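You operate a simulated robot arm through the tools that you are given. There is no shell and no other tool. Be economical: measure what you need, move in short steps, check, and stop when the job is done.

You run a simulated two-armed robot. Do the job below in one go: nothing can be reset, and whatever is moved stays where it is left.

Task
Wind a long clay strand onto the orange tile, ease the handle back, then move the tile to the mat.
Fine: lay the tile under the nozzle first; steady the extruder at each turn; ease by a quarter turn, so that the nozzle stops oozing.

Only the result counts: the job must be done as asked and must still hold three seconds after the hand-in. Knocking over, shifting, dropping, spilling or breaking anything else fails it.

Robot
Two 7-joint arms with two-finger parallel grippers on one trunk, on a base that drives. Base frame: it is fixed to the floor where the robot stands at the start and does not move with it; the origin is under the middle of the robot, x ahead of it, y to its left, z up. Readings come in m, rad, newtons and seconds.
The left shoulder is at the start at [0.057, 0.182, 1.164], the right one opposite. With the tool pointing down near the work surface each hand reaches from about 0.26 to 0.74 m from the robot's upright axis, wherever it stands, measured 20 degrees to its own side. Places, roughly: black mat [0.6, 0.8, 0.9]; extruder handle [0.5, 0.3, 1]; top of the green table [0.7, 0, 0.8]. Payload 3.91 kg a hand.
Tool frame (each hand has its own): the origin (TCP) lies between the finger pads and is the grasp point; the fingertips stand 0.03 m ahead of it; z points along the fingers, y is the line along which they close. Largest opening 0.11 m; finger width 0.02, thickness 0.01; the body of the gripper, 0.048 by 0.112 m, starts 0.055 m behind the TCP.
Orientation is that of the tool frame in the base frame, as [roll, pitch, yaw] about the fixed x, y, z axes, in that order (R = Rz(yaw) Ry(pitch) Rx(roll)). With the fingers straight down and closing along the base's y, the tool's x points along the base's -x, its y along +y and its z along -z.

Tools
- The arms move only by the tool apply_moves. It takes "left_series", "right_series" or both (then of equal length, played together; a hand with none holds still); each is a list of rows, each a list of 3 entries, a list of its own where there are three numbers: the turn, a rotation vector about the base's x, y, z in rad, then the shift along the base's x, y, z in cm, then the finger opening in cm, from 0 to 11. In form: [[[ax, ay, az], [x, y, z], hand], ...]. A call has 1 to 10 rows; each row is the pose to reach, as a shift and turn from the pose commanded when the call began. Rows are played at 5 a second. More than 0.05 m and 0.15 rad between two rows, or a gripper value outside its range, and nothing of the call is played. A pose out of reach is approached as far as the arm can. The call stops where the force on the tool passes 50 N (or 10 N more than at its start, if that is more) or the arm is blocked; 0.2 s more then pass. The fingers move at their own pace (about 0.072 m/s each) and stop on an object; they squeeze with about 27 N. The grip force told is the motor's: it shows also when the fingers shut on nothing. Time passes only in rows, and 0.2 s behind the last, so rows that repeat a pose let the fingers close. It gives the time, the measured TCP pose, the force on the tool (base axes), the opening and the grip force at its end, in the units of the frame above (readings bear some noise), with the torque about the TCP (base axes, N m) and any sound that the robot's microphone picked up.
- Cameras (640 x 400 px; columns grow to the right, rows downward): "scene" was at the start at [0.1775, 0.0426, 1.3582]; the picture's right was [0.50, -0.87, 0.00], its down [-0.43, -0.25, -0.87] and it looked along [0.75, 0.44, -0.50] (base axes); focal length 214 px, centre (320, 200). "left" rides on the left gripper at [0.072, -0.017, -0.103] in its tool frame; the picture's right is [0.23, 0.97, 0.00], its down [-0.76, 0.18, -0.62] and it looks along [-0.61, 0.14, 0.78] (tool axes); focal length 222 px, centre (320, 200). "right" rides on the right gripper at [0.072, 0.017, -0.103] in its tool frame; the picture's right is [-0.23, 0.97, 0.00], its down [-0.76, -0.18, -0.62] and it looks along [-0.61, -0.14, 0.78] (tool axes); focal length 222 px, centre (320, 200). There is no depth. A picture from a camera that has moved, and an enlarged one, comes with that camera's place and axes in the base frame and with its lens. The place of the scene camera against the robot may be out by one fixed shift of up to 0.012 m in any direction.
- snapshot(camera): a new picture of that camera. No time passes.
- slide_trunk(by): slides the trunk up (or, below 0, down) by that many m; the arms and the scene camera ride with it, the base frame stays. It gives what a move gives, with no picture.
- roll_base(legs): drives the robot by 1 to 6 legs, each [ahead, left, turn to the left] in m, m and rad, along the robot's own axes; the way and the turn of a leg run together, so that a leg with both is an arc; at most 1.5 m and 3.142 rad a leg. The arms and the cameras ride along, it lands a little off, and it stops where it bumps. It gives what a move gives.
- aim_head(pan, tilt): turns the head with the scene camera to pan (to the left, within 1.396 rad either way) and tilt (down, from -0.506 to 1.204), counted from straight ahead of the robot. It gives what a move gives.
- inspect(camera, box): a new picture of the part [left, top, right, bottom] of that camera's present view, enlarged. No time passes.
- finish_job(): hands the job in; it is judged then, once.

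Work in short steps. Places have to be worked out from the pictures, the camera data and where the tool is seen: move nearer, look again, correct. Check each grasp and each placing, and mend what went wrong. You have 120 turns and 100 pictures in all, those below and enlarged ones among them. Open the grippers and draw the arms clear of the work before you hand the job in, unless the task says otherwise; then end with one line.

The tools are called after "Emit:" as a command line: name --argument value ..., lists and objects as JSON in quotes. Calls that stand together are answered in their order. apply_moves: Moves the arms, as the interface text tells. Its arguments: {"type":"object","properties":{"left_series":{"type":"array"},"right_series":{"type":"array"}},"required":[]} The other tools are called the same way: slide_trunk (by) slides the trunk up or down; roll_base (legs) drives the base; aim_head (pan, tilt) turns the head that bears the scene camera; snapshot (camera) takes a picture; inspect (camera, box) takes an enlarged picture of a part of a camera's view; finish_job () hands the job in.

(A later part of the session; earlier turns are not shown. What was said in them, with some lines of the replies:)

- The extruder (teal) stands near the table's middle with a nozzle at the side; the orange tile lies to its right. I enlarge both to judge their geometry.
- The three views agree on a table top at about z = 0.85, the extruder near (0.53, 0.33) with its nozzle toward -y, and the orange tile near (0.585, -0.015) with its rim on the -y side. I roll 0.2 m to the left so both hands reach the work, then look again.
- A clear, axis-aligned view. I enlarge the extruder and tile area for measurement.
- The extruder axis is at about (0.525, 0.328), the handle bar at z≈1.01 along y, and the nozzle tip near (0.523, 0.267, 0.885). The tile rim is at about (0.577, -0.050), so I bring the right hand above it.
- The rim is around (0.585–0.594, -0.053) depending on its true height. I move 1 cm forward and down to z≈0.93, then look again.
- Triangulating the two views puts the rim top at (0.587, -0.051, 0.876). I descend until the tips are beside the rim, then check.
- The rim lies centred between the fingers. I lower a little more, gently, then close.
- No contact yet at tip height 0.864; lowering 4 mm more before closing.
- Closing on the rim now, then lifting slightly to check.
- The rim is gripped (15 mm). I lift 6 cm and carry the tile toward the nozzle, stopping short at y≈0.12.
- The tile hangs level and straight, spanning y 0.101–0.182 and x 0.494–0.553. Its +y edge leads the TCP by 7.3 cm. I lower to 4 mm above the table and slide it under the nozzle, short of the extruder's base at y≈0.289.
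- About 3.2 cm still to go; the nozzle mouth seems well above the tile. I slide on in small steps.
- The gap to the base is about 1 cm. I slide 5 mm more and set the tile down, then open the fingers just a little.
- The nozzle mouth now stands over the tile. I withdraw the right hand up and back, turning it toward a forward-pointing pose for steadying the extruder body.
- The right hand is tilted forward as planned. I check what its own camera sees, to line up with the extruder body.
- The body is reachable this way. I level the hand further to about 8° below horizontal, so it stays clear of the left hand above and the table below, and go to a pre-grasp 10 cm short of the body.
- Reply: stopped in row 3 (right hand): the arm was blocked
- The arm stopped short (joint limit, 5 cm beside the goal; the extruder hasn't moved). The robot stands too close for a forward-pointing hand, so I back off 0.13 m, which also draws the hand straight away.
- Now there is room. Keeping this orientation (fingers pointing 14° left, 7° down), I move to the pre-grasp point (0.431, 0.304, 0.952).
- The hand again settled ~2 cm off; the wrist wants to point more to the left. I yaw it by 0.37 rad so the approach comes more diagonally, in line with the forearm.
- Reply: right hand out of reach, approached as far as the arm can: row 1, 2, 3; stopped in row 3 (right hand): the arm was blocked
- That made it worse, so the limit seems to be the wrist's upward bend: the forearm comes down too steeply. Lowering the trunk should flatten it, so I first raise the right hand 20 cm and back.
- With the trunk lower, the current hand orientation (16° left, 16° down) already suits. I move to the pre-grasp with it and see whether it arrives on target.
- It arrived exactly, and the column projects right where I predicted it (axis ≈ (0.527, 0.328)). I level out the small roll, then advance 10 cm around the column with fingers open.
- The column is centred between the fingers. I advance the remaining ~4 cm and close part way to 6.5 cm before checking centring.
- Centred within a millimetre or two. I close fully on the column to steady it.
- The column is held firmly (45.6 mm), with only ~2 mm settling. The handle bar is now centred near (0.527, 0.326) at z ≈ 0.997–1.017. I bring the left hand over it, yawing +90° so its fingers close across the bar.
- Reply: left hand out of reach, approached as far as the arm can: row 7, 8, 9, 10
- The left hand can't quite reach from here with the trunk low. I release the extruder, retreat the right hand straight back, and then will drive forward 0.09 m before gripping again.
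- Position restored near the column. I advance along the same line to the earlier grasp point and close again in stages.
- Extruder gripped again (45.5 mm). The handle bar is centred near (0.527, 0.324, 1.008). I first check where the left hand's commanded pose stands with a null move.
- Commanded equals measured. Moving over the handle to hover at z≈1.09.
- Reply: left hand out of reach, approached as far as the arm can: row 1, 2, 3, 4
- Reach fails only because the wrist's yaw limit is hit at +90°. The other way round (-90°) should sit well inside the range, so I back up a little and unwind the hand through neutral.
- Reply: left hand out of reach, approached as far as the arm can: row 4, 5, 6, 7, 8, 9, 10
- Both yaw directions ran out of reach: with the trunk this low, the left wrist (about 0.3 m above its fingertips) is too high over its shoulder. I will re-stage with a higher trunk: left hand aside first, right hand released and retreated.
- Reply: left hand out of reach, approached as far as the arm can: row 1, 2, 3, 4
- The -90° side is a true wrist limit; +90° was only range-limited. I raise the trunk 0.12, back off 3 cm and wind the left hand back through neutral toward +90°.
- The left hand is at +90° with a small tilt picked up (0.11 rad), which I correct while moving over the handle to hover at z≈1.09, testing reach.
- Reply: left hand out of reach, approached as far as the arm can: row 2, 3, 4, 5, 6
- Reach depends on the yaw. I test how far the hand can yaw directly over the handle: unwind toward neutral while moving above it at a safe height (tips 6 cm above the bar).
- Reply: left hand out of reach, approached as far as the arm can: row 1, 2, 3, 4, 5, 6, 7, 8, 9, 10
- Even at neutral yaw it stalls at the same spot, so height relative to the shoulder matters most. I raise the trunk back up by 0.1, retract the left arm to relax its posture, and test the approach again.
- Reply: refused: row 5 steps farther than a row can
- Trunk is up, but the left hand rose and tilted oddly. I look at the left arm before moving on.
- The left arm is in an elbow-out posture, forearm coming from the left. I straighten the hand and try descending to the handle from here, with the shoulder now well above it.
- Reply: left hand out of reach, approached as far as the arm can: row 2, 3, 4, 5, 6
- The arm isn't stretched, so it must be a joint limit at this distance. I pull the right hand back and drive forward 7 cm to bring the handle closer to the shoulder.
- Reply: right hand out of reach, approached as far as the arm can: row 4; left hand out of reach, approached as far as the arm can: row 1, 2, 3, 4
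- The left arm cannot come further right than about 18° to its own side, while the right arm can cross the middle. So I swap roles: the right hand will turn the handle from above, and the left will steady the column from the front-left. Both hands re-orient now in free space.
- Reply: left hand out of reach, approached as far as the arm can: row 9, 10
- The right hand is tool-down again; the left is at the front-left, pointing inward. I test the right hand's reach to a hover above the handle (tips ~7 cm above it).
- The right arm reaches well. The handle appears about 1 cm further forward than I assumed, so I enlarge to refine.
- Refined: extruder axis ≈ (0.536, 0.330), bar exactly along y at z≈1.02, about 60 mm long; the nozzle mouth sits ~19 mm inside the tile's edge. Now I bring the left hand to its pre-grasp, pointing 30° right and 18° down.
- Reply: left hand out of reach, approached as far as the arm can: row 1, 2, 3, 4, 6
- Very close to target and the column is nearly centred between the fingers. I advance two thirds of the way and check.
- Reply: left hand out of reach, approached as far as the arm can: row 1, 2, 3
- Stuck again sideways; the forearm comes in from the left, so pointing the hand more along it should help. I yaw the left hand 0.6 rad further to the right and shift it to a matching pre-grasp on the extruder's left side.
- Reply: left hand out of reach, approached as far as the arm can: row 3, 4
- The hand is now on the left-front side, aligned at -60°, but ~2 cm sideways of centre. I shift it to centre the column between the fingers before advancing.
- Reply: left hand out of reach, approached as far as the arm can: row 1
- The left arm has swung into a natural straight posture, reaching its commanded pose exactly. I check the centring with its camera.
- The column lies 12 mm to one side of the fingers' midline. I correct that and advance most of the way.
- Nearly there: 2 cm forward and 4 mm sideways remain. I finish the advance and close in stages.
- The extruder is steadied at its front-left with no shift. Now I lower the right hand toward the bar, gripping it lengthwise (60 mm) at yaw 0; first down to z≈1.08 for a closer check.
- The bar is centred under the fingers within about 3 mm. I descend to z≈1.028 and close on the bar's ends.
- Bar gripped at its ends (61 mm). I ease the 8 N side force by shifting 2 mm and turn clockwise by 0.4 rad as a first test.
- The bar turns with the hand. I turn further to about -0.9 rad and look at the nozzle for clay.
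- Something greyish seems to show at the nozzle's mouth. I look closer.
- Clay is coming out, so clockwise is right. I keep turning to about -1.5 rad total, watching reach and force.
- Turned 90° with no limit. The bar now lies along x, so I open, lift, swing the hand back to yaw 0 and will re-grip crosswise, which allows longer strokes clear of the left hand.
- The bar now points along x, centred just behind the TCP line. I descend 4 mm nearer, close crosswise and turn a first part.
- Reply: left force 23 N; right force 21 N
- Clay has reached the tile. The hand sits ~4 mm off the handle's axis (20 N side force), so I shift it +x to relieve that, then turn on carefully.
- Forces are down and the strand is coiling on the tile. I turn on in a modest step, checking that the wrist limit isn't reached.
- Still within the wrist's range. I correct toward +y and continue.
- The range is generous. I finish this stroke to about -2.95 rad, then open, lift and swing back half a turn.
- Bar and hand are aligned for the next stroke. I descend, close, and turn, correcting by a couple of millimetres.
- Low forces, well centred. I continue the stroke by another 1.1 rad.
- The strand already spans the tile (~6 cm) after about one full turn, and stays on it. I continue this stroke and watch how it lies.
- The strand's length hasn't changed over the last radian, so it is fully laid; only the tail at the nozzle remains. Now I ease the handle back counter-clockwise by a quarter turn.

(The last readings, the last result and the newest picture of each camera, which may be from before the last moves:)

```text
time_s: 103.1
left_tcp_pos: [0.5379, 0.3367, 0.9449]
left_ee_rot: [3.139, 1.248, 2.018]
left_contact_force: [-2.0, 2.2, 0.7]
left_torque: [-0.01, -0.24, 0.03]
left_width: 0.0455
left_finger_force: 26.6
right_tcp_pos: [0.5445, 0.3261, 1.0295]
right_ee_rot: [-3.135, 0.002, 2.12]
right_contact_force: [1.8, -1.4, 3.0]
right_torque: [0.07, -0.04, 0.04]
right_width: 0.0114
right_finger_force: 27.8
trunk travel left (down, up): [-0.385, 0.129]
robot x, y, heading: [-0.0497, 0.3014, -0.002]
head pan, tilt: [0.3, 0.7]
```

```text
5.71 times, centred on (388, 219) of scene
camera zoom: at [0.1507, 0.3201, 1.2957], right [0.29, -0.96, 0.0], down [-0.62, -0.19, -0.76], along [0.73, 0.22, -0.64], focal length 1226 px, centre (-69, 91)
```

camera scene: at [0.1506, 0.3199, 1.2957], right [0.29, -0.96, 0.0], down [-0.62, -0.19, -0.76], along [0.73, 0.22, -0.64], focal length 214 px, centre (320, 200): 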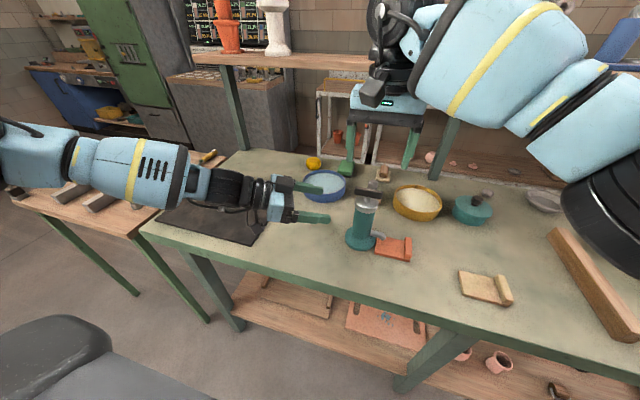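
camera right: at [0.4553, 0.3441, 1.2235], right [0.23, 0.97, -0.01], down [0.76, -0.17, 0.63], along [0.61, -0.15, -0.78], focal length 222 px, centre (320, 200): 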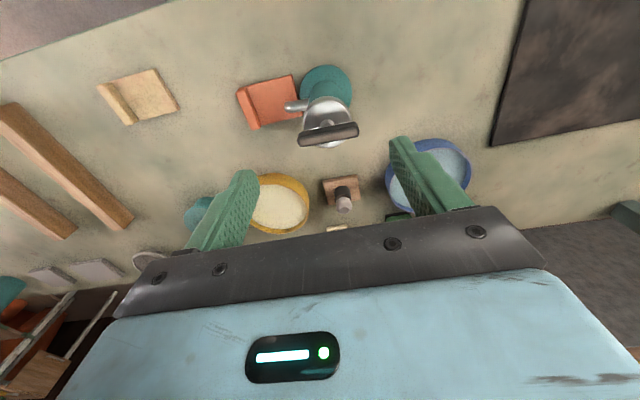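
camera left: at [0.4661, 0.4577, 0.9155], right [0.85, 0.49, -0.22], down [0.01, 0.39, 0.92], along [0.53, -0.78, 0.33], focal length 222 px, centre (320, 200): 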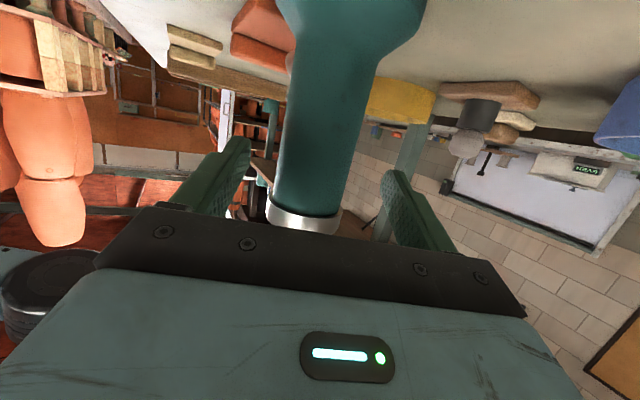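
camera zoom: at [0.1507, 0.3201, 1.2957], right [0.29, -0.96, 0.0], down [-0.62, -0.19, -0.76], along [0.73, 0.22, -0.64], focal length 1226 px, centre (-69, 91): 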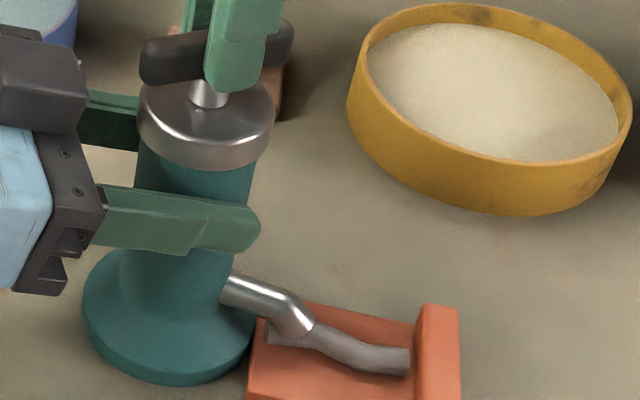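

Eased by a quarter turn. I open the right hand, lift off, and then release the column with the left hand and retreat it along its line.

Emit:
apply_moves --right_series '[[[0, 0, 0], [0, 0, 0], 3], [[0, 0, 0], [0, 0, 0], 5], [[0, 0, 0], [0, 0, 3], 5], [[0, 0, 0], [0, 0, 7], 5], [[0, 0, 0], [0, 0, 10], 5]]'

Emit:
apply_moves --left_series '[[[0, 0, 0], [0, 0, 0], 6], [[0, 0, 0], [0, 0, 0], 9], [[0, 0, 0], [-1.7, 3.6, 1.3], 9], [[0, 0, 0], [-3.5, 7.3, 2.7], 9], [[0, 0, 0], [-5.3, 11, 4], 9], [[0, 0, 0], [-7, 15, 5], 9], [[0, 0, 0], [-9, 19, 6], 9]]'

Emit:
inspect --camera "scene" --box '[332, 184, 428, 254]'

```text
time_s: 104.3
left_tcp_pos: [0.5379, 0.3386, 0.944]
left_ee_rot: [-3.141, 1.247, 2.019]
left_contact_force: [-1.4, -0.1, -0.2]
left_torque: [0.07, 0.01, 0.01]
left_width: 0.0455
left_finger_force: 27.6
right_tcp_pos: [0.5426, 0.3269, 1.13]
right_ee_rot: [-3.135, -0.002, 2.119]
right_contact_force: [-0.4, -0.2, -0.6]
right_torque: [-0.04, 0.01, -0.02]
right_width: 0.0502
right_finger_force: 0.1
trunk travel left (down, up): [-0.385, 0.129]
robot x, y, heading: [-0.0446, 0.2975, 0.001]
head pan, tilt: [0.3, 0.7]
```

```text
time_s: 105.9
left_tcp_pos: [0.4488, 0.521, 1.0025]
left_ee_rot: [-3.136, 1.252, 2.024]
left_contact_force: [0.0, 0.2, 0.7]
left_torque: [0.02, 0.01, -0.03]
left_width: 0.09
left_finger_force: 0.0
left hand out of reach, approached as far as the arm can: row 7
right_tcp_pos: [0.5424, 0.3273, 1.1314]
right_ee_rot: [-3.135, 0.002, 2.118]
right_contact_force: [-0.1, -0.4, 0.8]
right_torque: [-0.03, 0.0, 0.02]
right_width: 0.0503
right_finger_force: 0.0
trunk travel left (down, up): [-0.385, 0.129]
robot x, y, heading: [-0.0498, 0.2991, -0.002]
head pan, tilt: [0.3, 0.7]
```

```text
5.71 times, centred on (380, 219) of scene
camera zoom: at [0.15, 0.3204, 1.2958], right [0.29, -0.96, 0.0], down [-0.62, -0.19, -0.77], along [0.73, 0.22, -0.64], focal length 1226 px, centre (-23, 91)
```

zoom: 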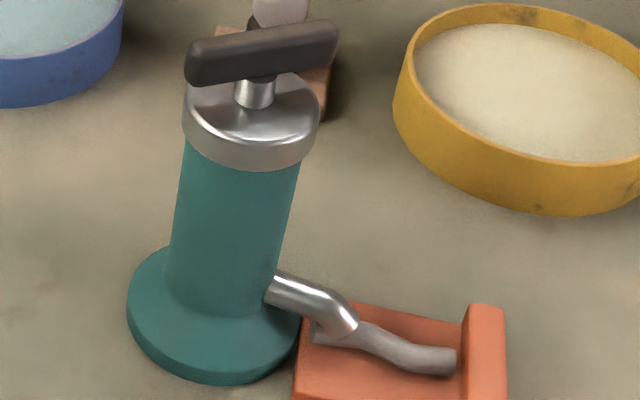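

The extruder stands upright and the strand lies on the tile. I swing the right hand back to yaw 0 and over the tile's rim for a close look.

Emit:
apply_moves --right_series '[[[0, 0, 0.148], [0, -3, 1], 5], [[0, 0, 0.296], [-0.5, -6, 1], 5], [[0, 0, 0.444], [-1, -9, 1], 5], [[0, 0, 0.592], [-2, -11, 0], 5], [[0, 0, 0.74], [-2.6, -11.6, -2], 4], [[0, 0, 0.888], [-2.6, -11.6, -5], 4], [[0, 0, 1.023], [-2.6, -11.6, -9], 4]]'

Emit:
inspect --camera "right" --box '[240, 40, 480, 190]'

```text
time_s: 107.5
left_tcp_pos: [0.4519, 0.5206, 1.0015]
left_ee_rot: [-3.14, 1.251, 2.02]
left_contact_force: [-0.3, -0.1, 0.3]
left_torque: [0.0, 0.01, 0.0]
left_width: 0.0899
left_finger_force: 0.1
right_tcp_pos: [0.5182, 0.2107, 1.0396]
right_ee_rot: [-3.137, 0.001, 3.141]
right_contact_force: [-0.2, 0.5, 0.1]
right_torque: [0.01, -0.02, 0.01]
right_width: 0.0399
right_finger_force: 0.1
trunk travel left (down, up): [-0.385, 0.129]
robot x, y, heading: [-0.0533, 0.2977, -0.0]
head pan, tilt: [0.3, 0.7]
```

```text
2.67 times, centred on (360, 115) of right
camera zoom: at [0.4451, 0.2277, 1.144], right [0.23, 0.97, -0.01], down [0.76, -0.17, 0.62], along [0.61, -0.15, -0.78], focal length 592 px, centre (213, 427)
```

zoom: 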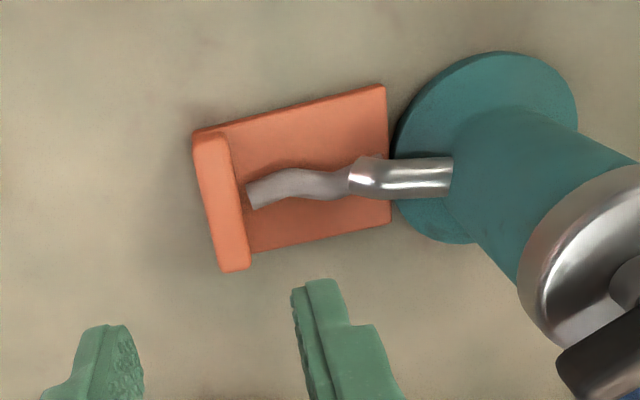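

The strand's end lies near the rim's middle (x ≥ 0.526), leaving the near end of the rim (x 0.502–0.52) free. I'll grip there, at x≈0.508, staying clear of the clay; first down to just above the tile.

Emit:
apply_moves --right_series '[[[0, 0, 0], [-1, 0.05, -4.5], 3.4], [[0, 0, 0], [-1, 0.05, -9], 3.4], [[0, 0, 0], [-1, 0.05, -12.8], 3.4]]'

Emit:
inspect --camera "right" --box '[240, 80, 432, 200]'

```text
time_s: 108.3
left_tcp_pos: [0.4522, 0.5203, 1.0021]
left_ee_rot: [-3.139, 1.252, 2.02]
left_contact_force: [0.5, -0.4, -0.9]
left_torque: [0.0, 0.0, -0.01]
left_width: 0.0902
left_finger_force: 0.0
right_tcp_pos: [0.5068, 0.211, 0.9104]
right_ee_rot: [-3.135, 0.001, 3.14]
right_contact_force: [0.0, -0.4, 1.8]
right_torque: [0.0, -0.01, -0.01]
right_width: 0.034
right_finger_force: 0.1
trunk travel left (down, up): [-0.385, 0.129]
robot x, y, heading: [-0.0535, 0.2974, 0.001]
head pan, tilt: [0.3, 0.7]
```

```text
3.33 times, centred on (336, 140) of right
camera zoom: at [0.435, 0.2292, 1.015], right [0.23, 0.97, -0.01], down [0.76, -0.17, 0.62], along [0.61, -0.15, -0.78], focal length 740 px, centre (267, 400)
```

zoom: 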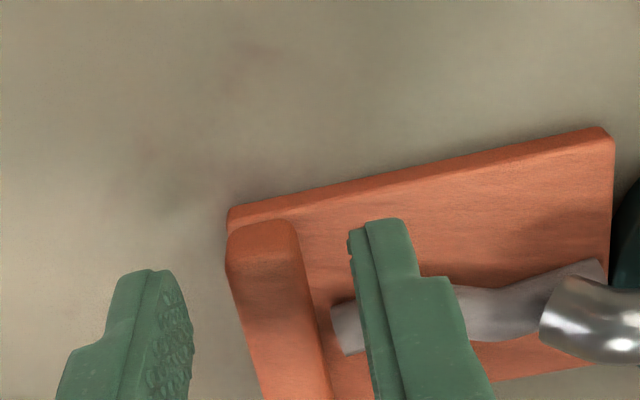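

The finger's footprint clears the strand by about 6 mm. I descend to the earlier rim-grip height and close.

Emit:
apply_moves --right_series '[[[0, 0, 0], [-0.1, 0, -1], 3.4], [[0, 0, 0], [-0.1, 0, -1.9], 3.4], [[0, 0, 0], [-0.1, 0, -1.9], 1.8], [[0, 0, 0], [-0.1, 0, -1.9], 0], [[0, 0, 0], [-0.1, 0, -1.9], 0]]'

Emit:
inspect --camera "right" --box '[240, 80, 432, 200]'

```text
time_s: 109.5
left_tcp_pos: [0.4506, 0.5204, 1.0029]
left_ee_rot: [3.141, 1.252, 2.019]
left_contact_force: [0.2, 1.2, 0.1]
left_torque: [0.0, 0.0, 0.04]
left_width: 0.0899
left_finger_force: 0.0
right_tcp_pos: [0.5059, 0.2111, 0.8924]
right_ee_rot: [-3.136, 0.0, 3.139]
right_contact_force: [0.7, -0.2, -0.1]
right_torque: [0.04, -0.04, 0.01]
right_width: 0.0152
right_finger_force: 26.5
trunk travel left (down, up): [-0.385, 0.129]
robot x, y, heading: [-0.0468, 0.2963, 0.001]
head pan, tilt: [0.3, 0.7]
```

```text
3.33 times, centred on (336, 140) of right
camera zoom: at [0.4334, 0.2289, 0.9974], right [0.23, 0.97, -0.01], down [0.76, -0.17, 0.62], along [0.61, -0.15, -0.78], focal length 740 px, centre (267, 400)
```

zoom: 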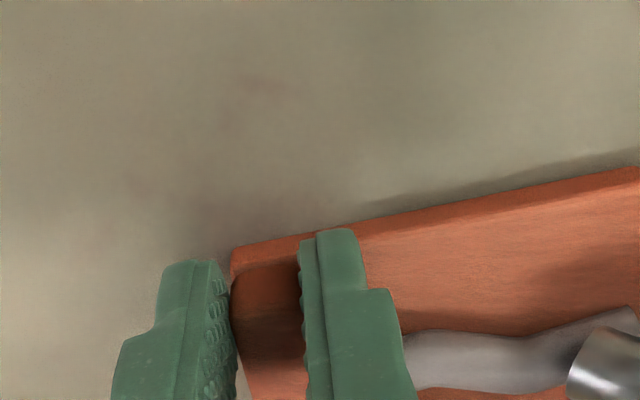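

Firm grip (15 mm), strand untouched. I lift about 3 mm and slide the tile out from under the nozzle in -y.

Emit:
apply_moves --right_series '[[[0, 0, 0], [0, 0, 0.3], 0], [[0, 0, 0], [0, -1.5, 0.3], 0], [[0, 0, 0], [0, -3.5, 0.3], 0], [[0, 0, 0], [0, -6, 0.5], 0], [[0, 0, 0], [0, -9, 1], 0], [[0, 0, 0], [0, -11, 4], 0], [[0, 0, 0], [0, -11, 8], 0], [[0, 0, 0], [0, -11, 12], 0]]'

Emit:
inspect --camera "scene" --box '[320, 120, 512, 260]'

```text
time_s: 111.3
left_tcp_pos: [0.4515, 0.5215, 1.0019]
left_ee_rot: [3.141, 1.251, 2.018]
left_contact_force: [0.8, -0.7, -0.4]
left_torque: [0.0, -0.01, 0.01]
left_width: 0.0898
left_finger_force: 0.0
right_tcp_pos: [0.5064, 0.1009, 1.0129]
right_ee_rot: [-3.134, 0.001, 3.14]
right_contact_force: [-0.2, 0.1, -2.2]
right_torque: [-0.02, 0.03, 0.02]
right_width: 0.0154
right_finger_force: 26.7
trunk travel left (down, up): [-0.385, 0.129]
robot x, y, heading: [-0.0499, 0.2968, -0.001]
head pan, tilt: [0.3, 0.7]
```

```text
2.86 times, centred on (416, 190) of scene
camera zoom: at [0.1503, 0.3201, 1.2958], right [0.29, -0.96, 0.0], down [-0.62, -0.19, -0.77], along [0.73, 0.23, -0.64], focal length 613 px, centre (46, 229)
```

zoom: 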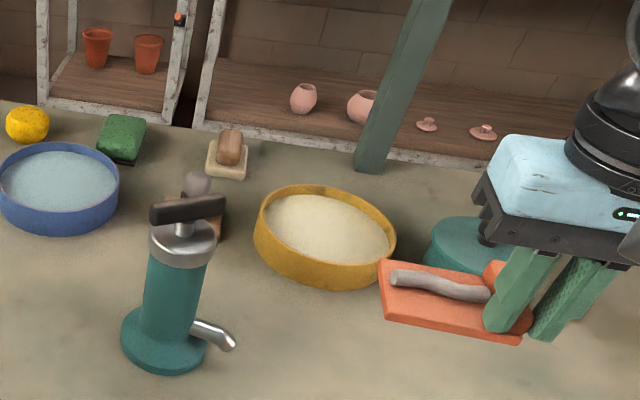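

The strand came away cleanly and lies on the tile. The mat spans about x 0.43–0.69, y 0.59–0.91. I raise and retract the tile so it clears the extruder while driving, and lift the left hand too.

Emit:
apply_moves --right_series '[[[0, 0, 0], [-1, 0, 3], 0], [[0, 0, 0], [-3, 0, 6], 0], [[0, 0, 0], [-5, 0, 9], 0], [[0, 0, 0], [-8, 0, 12], 0], [[0, 0, 0], [-11, 0, 13], 0]]' --left_series '[[[0, 0, 0], [-1, 1, 3], 9], [[0, 0, 0], [-2, 2, 6], 6], [[0, 0, 0], [-3, 3, 9], 4], [[0, 0, 0], [-4, 4, 12], 2], [[0, 0, 0], [-4, 4, 15], 2]]'

Emit:
roll_base --legs '[[0, 0.25, 0], [0, 0.28, 0]]'

Emit:
aim_head --pan 0.0 --tilt 0.8

Emit:
snapshot --camera "scene"

```text
time_s: 112.5
left_tcp_pos: [0.4707, 0.4846, 1.1027]
left_ee_rot: [-3.139, 1.253, 2.023]
left_contact_force: [0.4, 0.3, 0.3]
left_torque: [-0.01, 0.0, -0.01]
left_width: 0.0199
left_finger_force: 0.0
left hand out of reach, approached as far as the arm can: row 1, 2, 3, 4, 5
right_tcp_pos: [0.3954, 0.1022, 1.1433]
right_ee_rot: [-3.133, 0.001, 3.141]
right_contact_force: [0.0, 0.9, -0.9]
right_torque: [-0.02, 0.04, -0.03]
right_width: 0.0151
right_finger_force: 27.0
trunk travel left (down, up): [-0.385, 0.129]
robot x, y, heading: [-0.048, 0.299, -0.005]
head pan, tilt: [0.3, 0.7]
```

```text
time_s: 118.0
left_tcp_pos: [0.4725, 1.0135, 1.103]
left_ee_rot: [-3.141, 1.251, 2.016]
left_contact_force: [-0.1, 0.6, -0.1]
left_torque: [-0.02, -0.01, -0.03]
left_width: 0.02
left_finger_force: 0.1
right_tcp_pos: [0.3966, 0.6307, 1.1429]
right_ee_rot: [-3.133, 0.0, 3.138]
right_contact_force: [0.0, 0.7, -1.2]
right_torque: [-0.04, 0.04, -0.01]
right_width: 0.0152
right_finger_force: 26.9
trunk travel left (down, up): [-0.385, 0.129]
robot x, y, heading: [-0.0454, 0.8292, -0.005]
head pan, tilt: [0.3, 0.7]
```

```text
time_s: 118.8
left_tcp_pos: [0.4708, 1.0138, 1.1026]
left_ee_rot: [-3.141, 1.251, 2.017]
left_contact_force: [0.2, 0.2, -0.3]
left_torque: [-0.01, 0.06, 0.03]
left_width: 0.0199
left_finger_force: 0.1
right_tcp_pos: [0.3972, 0.6303, 1.1422]
right_ee_rot: [-3.134, 0.0, 3.138]
right_contact_force: [-0.4, -0.4, -1.1]
right_torque: [-0.05, 0.0, 0.0]
right_width: 0.0153
right_finger_force: 26.5
trunk travel left (down, up): [-0.385, 0.129]
robot x, y, heading: [-0.0469, 0.8313, 0.0]
head pan, tilt: [0.0, 0.799]
```

```text
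11 pictures are left
camera scene: at [0.152, 0.8257, 1.2875], right [0.0, -1.0, 0.0], down [-0.72, 0.0, -0.7], along [0.7, 0.0, -0.72], focal length 214 px, centre (320, 200)
```

scene: 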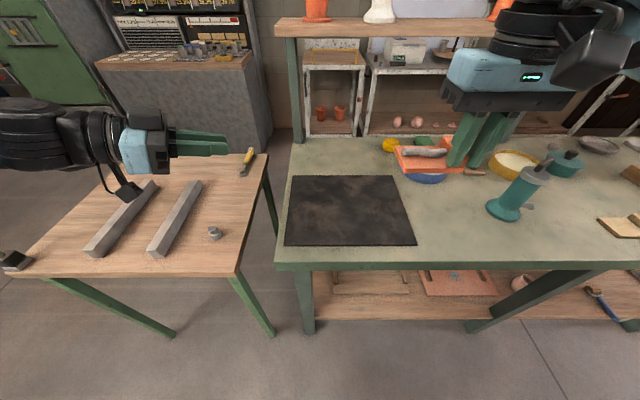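

The robot stands before the mat with the tile and strand in hand. The mat spans x 0.43–0.69, y 0.60–0.91. I move the tile over its middle and lower to ~4 cm above.

Emit:
apply_moves --right_series '[[[0, 0, 0], [3.5, 2, 0], 0], [[0, 0, 0], [7, 4, 0], 0], [[0, 0, 0], [10.5, 6, -1], 0], [[0, 0, 0], [13.8, 8.2, -3], 0], [[0, 0, 0], [13.8, 8.2, -7], 0], [[0, 0, 0], [13.8, 8.2, -11], 0], [[0, 0, 0], [13.8, 8.2, -15], 0], [[0, 0, 0], [13.8, 8.2, -19], 0], [[0, 0, 0], [13.8, 8.2, -21], 0]]'

Emit:
inspect --camera "scene" --box '[280, 140, 440, 260]'

```text
time_s: 120.8
left_tcp_pos: [0.473, 1.015, 1.1032]
left_ee_rot: [-3.141, 1.252, 2.016]
left_contact_force: [0.1, -0.1, 0.0]
left_torque: [0.0, -0.03, 0.0]
left_width: 0.0198
left_finger_force: 0.0
right_tcp_pos: [0.5375, 0.7124, 0.9323]
right_ee_rot: [-3.135, 0.001, 3.139]
right_contact_force: [0.2, -0.5, -0.7]
right_torque: [-0.03, 0.04, -0.01]
right_width: 0.0152
right_finger_force: 26.9
trunk travel left (down, up): [-0.385, 0.129]
robot x, y, heading: [-0.0492, 0.8275, -0.006]
head pan, tilt: [0.0, 0.799]
```

```text
3.33 times, centred on (360, 200) of scene
camera zoom: at [0.1521, 0.8257, 1.2875], right [0.0, -1.0, 0.0], down [-0.72, 0.0, -0.7], along [0.7, 0.0, -0.72], focal length 715 px, centre (187, 200)
```

zoom: 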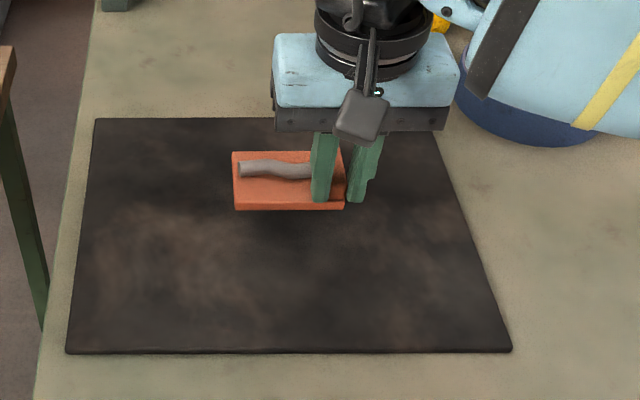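

The tile is well within the mat. I lower to just above the surface and feel for contact.

Emit:
apply_moves --right_series '[[[0, 0, 0], [0, 0, -1.5], 0], [[0, 0, 0], [0, 0, -2.7], 0], [[0, 0, 0], [0, 0, -3.2], 0], [[0, 0, 0], [0, 0, -3.45], 0]]'

```text
time_s: 121.8
left_tcp_pos: [0.4725, 1.0137, 1.1026]
left_ee_rot: [3.138, 1.251, 2.013]
left_contact_force: [0.6, 0.2, -0.8]
left_torque: [0.01, 0.02, 0.01]
left_width: 0.02
left_finger_force: 0.0
right_tcp_pos: [0.5354, 0.7128, 0.8995]
right_ee_rot: [-3.137, 0.006, 3.134]
right_contact_force: [0.3, -1.9, 12.8]
right_torque: [0.1, -0.02, 0.03]
right_width: 0.0154
right_finger_force: 26.8
trunk travel left (down, up): [-0.385, 0.129]
robot x, y, heading: [-0.0488, 0.8293, -0.011]
head pan, tilt: [0.0, 0.799]
```

Contact with the mat (13 N). I back up 2 mm to relieve it, open slightly and lift straight off.

Emit:
apply_moves --right_series '[[[0, 0, 0], [0, 0, 0.2], 0], [[0, 0, 0], [0, 0, 0.2], 2.5], [[0, 0, 0], [0, 0, 0.2], 3], [[0, 0, 0], [0, 0, 2], 3], [[0, 0, 0], [0, 0, 6], 3], [[0, 0, 0], [0, 0, 11], 4], [[0, 0, 0], [-4, -2, 14], 6], [[0, 0, 0], [-8, -4, 17], 8], [[0, 0, 0], [-12, -6, 19], 8]]'

Emit:
inspect --camera "scene" --box '[280, 140, 440, 260]'

Emit:
snapshot --camera "scene"

```text
refused: row 7 steps farther than a row can; nothing moved
```

```text
3.33 times, centred on (360, 200) of scene
camera zoom: at [0.151, 0.8256, 1.2879], right [0.0, -1.0, 0.0], down [-0.72, 0.0, -0.7], along [0.7, 0.0, -0.72], focal length 715 px, centre (187, 200)
```

zoom: 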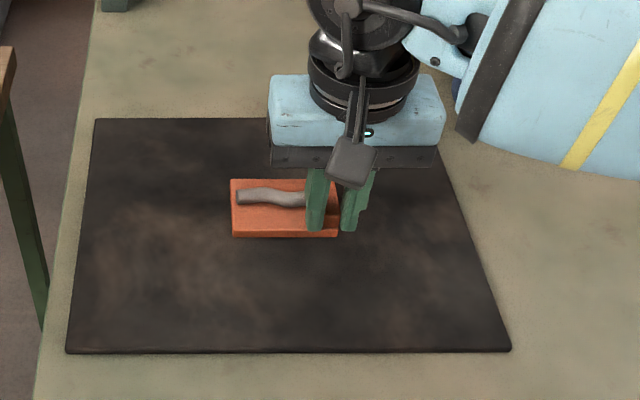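

```text
8 pictures are left
camera scene: at [0.151, 0.8256, 1.2879], right [0.0, -1.0, 0.0], down [-0.72, 0.0, -0.7], along [0.7, 0.0, -0.72], focal length 214 px, centre (320, 200)
```

scene: 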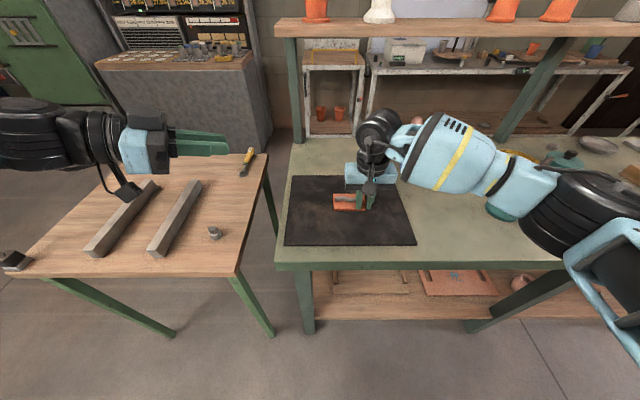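

That call was refused for one oversized step; the tile is still held, resting on the mat. I repeat with smaller steps.

Emit:
apply_moves --right_series '[[[0, 0, 0], [0, 0, 0.2], 0], [[0, 0, 0], [0, 0, 0.2], 2.5], [[0, 0, 0], [0, 0, 0.2], 3], [[0, 0, 0], [0, 0, 2], 3], [[0, 0, 0], [0, 0, 6], 3], [[0, 0, 0], [0, 0, 10], 4], [[0, 0, 0], [-3, -1, 13], 6], [[0, 0, 0], [-6, -2, 16], 8], [[0, 0, 0], [-9, -4, 19], 8]]'

Emit:
inspect --camera "scene" --box '[280, 140, 440, 260]'

```text
time_s: 123.8
left_tcp_pos: [0.4708, 1.0133, 1.1035]
left_ee_rot: [3.138, 1.252, 2.012]
left_contact_force: [-0.5, -0.6, 0.0]
left_torque: [-0.02, 0.03, 0.01]
left_width: 0.0199
left_finger_force: 0.1
right_tcp_pos: [0.4438, 0.6729, 1.0886]
right_ee_rot: [-3.135, 0.002, 3.137]
right_contact_force: [-0.1, 0.3, -0.2]
right_torque: [-0.01, -0.02, 0.0]
right_width: 0.0798
right_finger_force: 0.1
trunk travel left (down, up): [-0.385, 0.129]
robot x, y, heading: [-0.0498, 0.828, -0.005]
head pan, tilt: [0.0, 0.799]
```

```text
3.33 times, centred on (360, 200) of scene
camera zoom: at [0.151, 0.8249, 1.2877], right [0.0, -1.0, 0.0], down [-0.72, 0.0, -0.7], along [0.7, 0.0, -0.72], focal length 715 px, centre (187, 200)
```

zoom: 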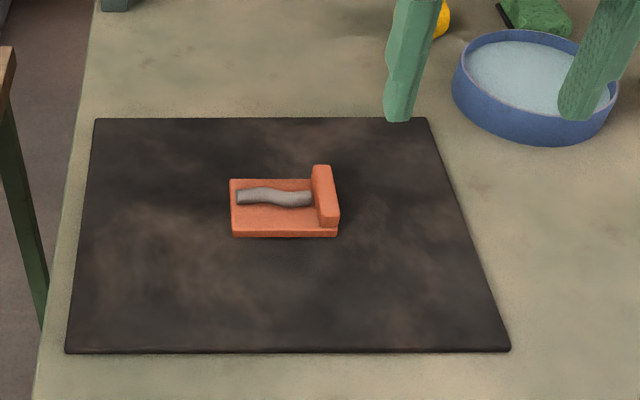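

The tile with its strand rests flat on the mat. I open both hands, draw the right one back, and check the extruder once more.

Emit:
apply_moves --right_series '[[[0, 0, 0], [-3, 0, 3], 10], [[0, 0, 0], [-6, 0, 6], 10], [[0, 0, 0], [-9, 0, 9], 10]]' --left_series '[[[0, 0, 0], [0, 0, 0], 5], [[0, 0, 0], [0, 0, 0], 8], [[0, 0, 0], [0, 0, 0], 9]]'

Emit:
aim_head --pan -0.5 --tilt 0.6

Emit:
snapshot --camera "scene"

```text
time_s: 124.6
left_tcp_pos: [0.4714, 1.0153, 1.1038]
left_ee_rot: [3.14, 1.252, 2.014]
left_contact_force: [0.2, -0.2, -0.2]
left_torque: [0.02, 0.01, 0.01]
left_width: 0.0897
left_finger_force: 0.1
right_tcp_pos: [0.3541, 0.6721, 1.1787]
right_ee_rot: [-3.134, 0.002, 3.138]
right_contact_force: [0.3, 1.0, -0.7]
right_torque: [-0.01, 0.01, -0.01]
right_width: 0.1
right_finger_force: 0.1
trunk travel left (down, up): [-0.385, 0.129]
robot x, y, heading: [-0.0479, 0.8287, -0.002]
head pan, tilt: [0.0, 0.799]
```

```text
time_s: 125.5
left_tcp_pos: [0.4719, 1.0145, 1.1023]
left_ee_rot: [-3.14, 1.253, 2.016]
left_contact_force: [-0.9, -0.1, 0.5]
left_torque: [-0.02, 0.01, -0.02]
left_width: 0.0898
left_finger_force: 0.0
right_tcp_pos: [0.3557, 0.6727, 1.1789]
right_ee_rot: [-3.135, -0.002, 3.138]
right_contact_force: [0.5, 0.0, -0.2]
right_torque: [-0.01, 0.01, 0.0]
right_width: 0.1001
right_finger_force: 0.1
trunk travel left (down, up): [-0.385, 0.129]
robot x, y, heading: [-0.0505, 0.8319, -0.004]
head pan, tilt: [-0.499, 0.6]
```

```text
6 pictures are left
camera scene: at [0.1486, 0.7835, 1.3044], right [-0.48, -0.88, 0.0], down [-0.5, 0.27, -0.82], along [0.72, -0.4, -0.57], focal length 214 px, centre (320, 200)
```

scene: 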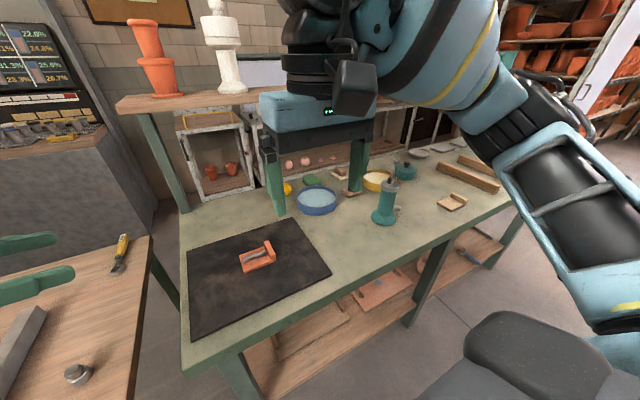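

Everything stands in place: the extruder is upright, no clay shows under the nozzle, and the tile with its strand is on the mat. Both hands are open and clear, so I hand in.

Emit:
finish_job

```text
The job is handed in.
```

The job is handed in: a clay strand about 6 cm long lies on the orange tile, the handle is eased back a quarter turn, and the tile rests flat on the mat. The extruder stands upright, though it moved about 2–3 mm toward the tile when I gripped it to steady it.
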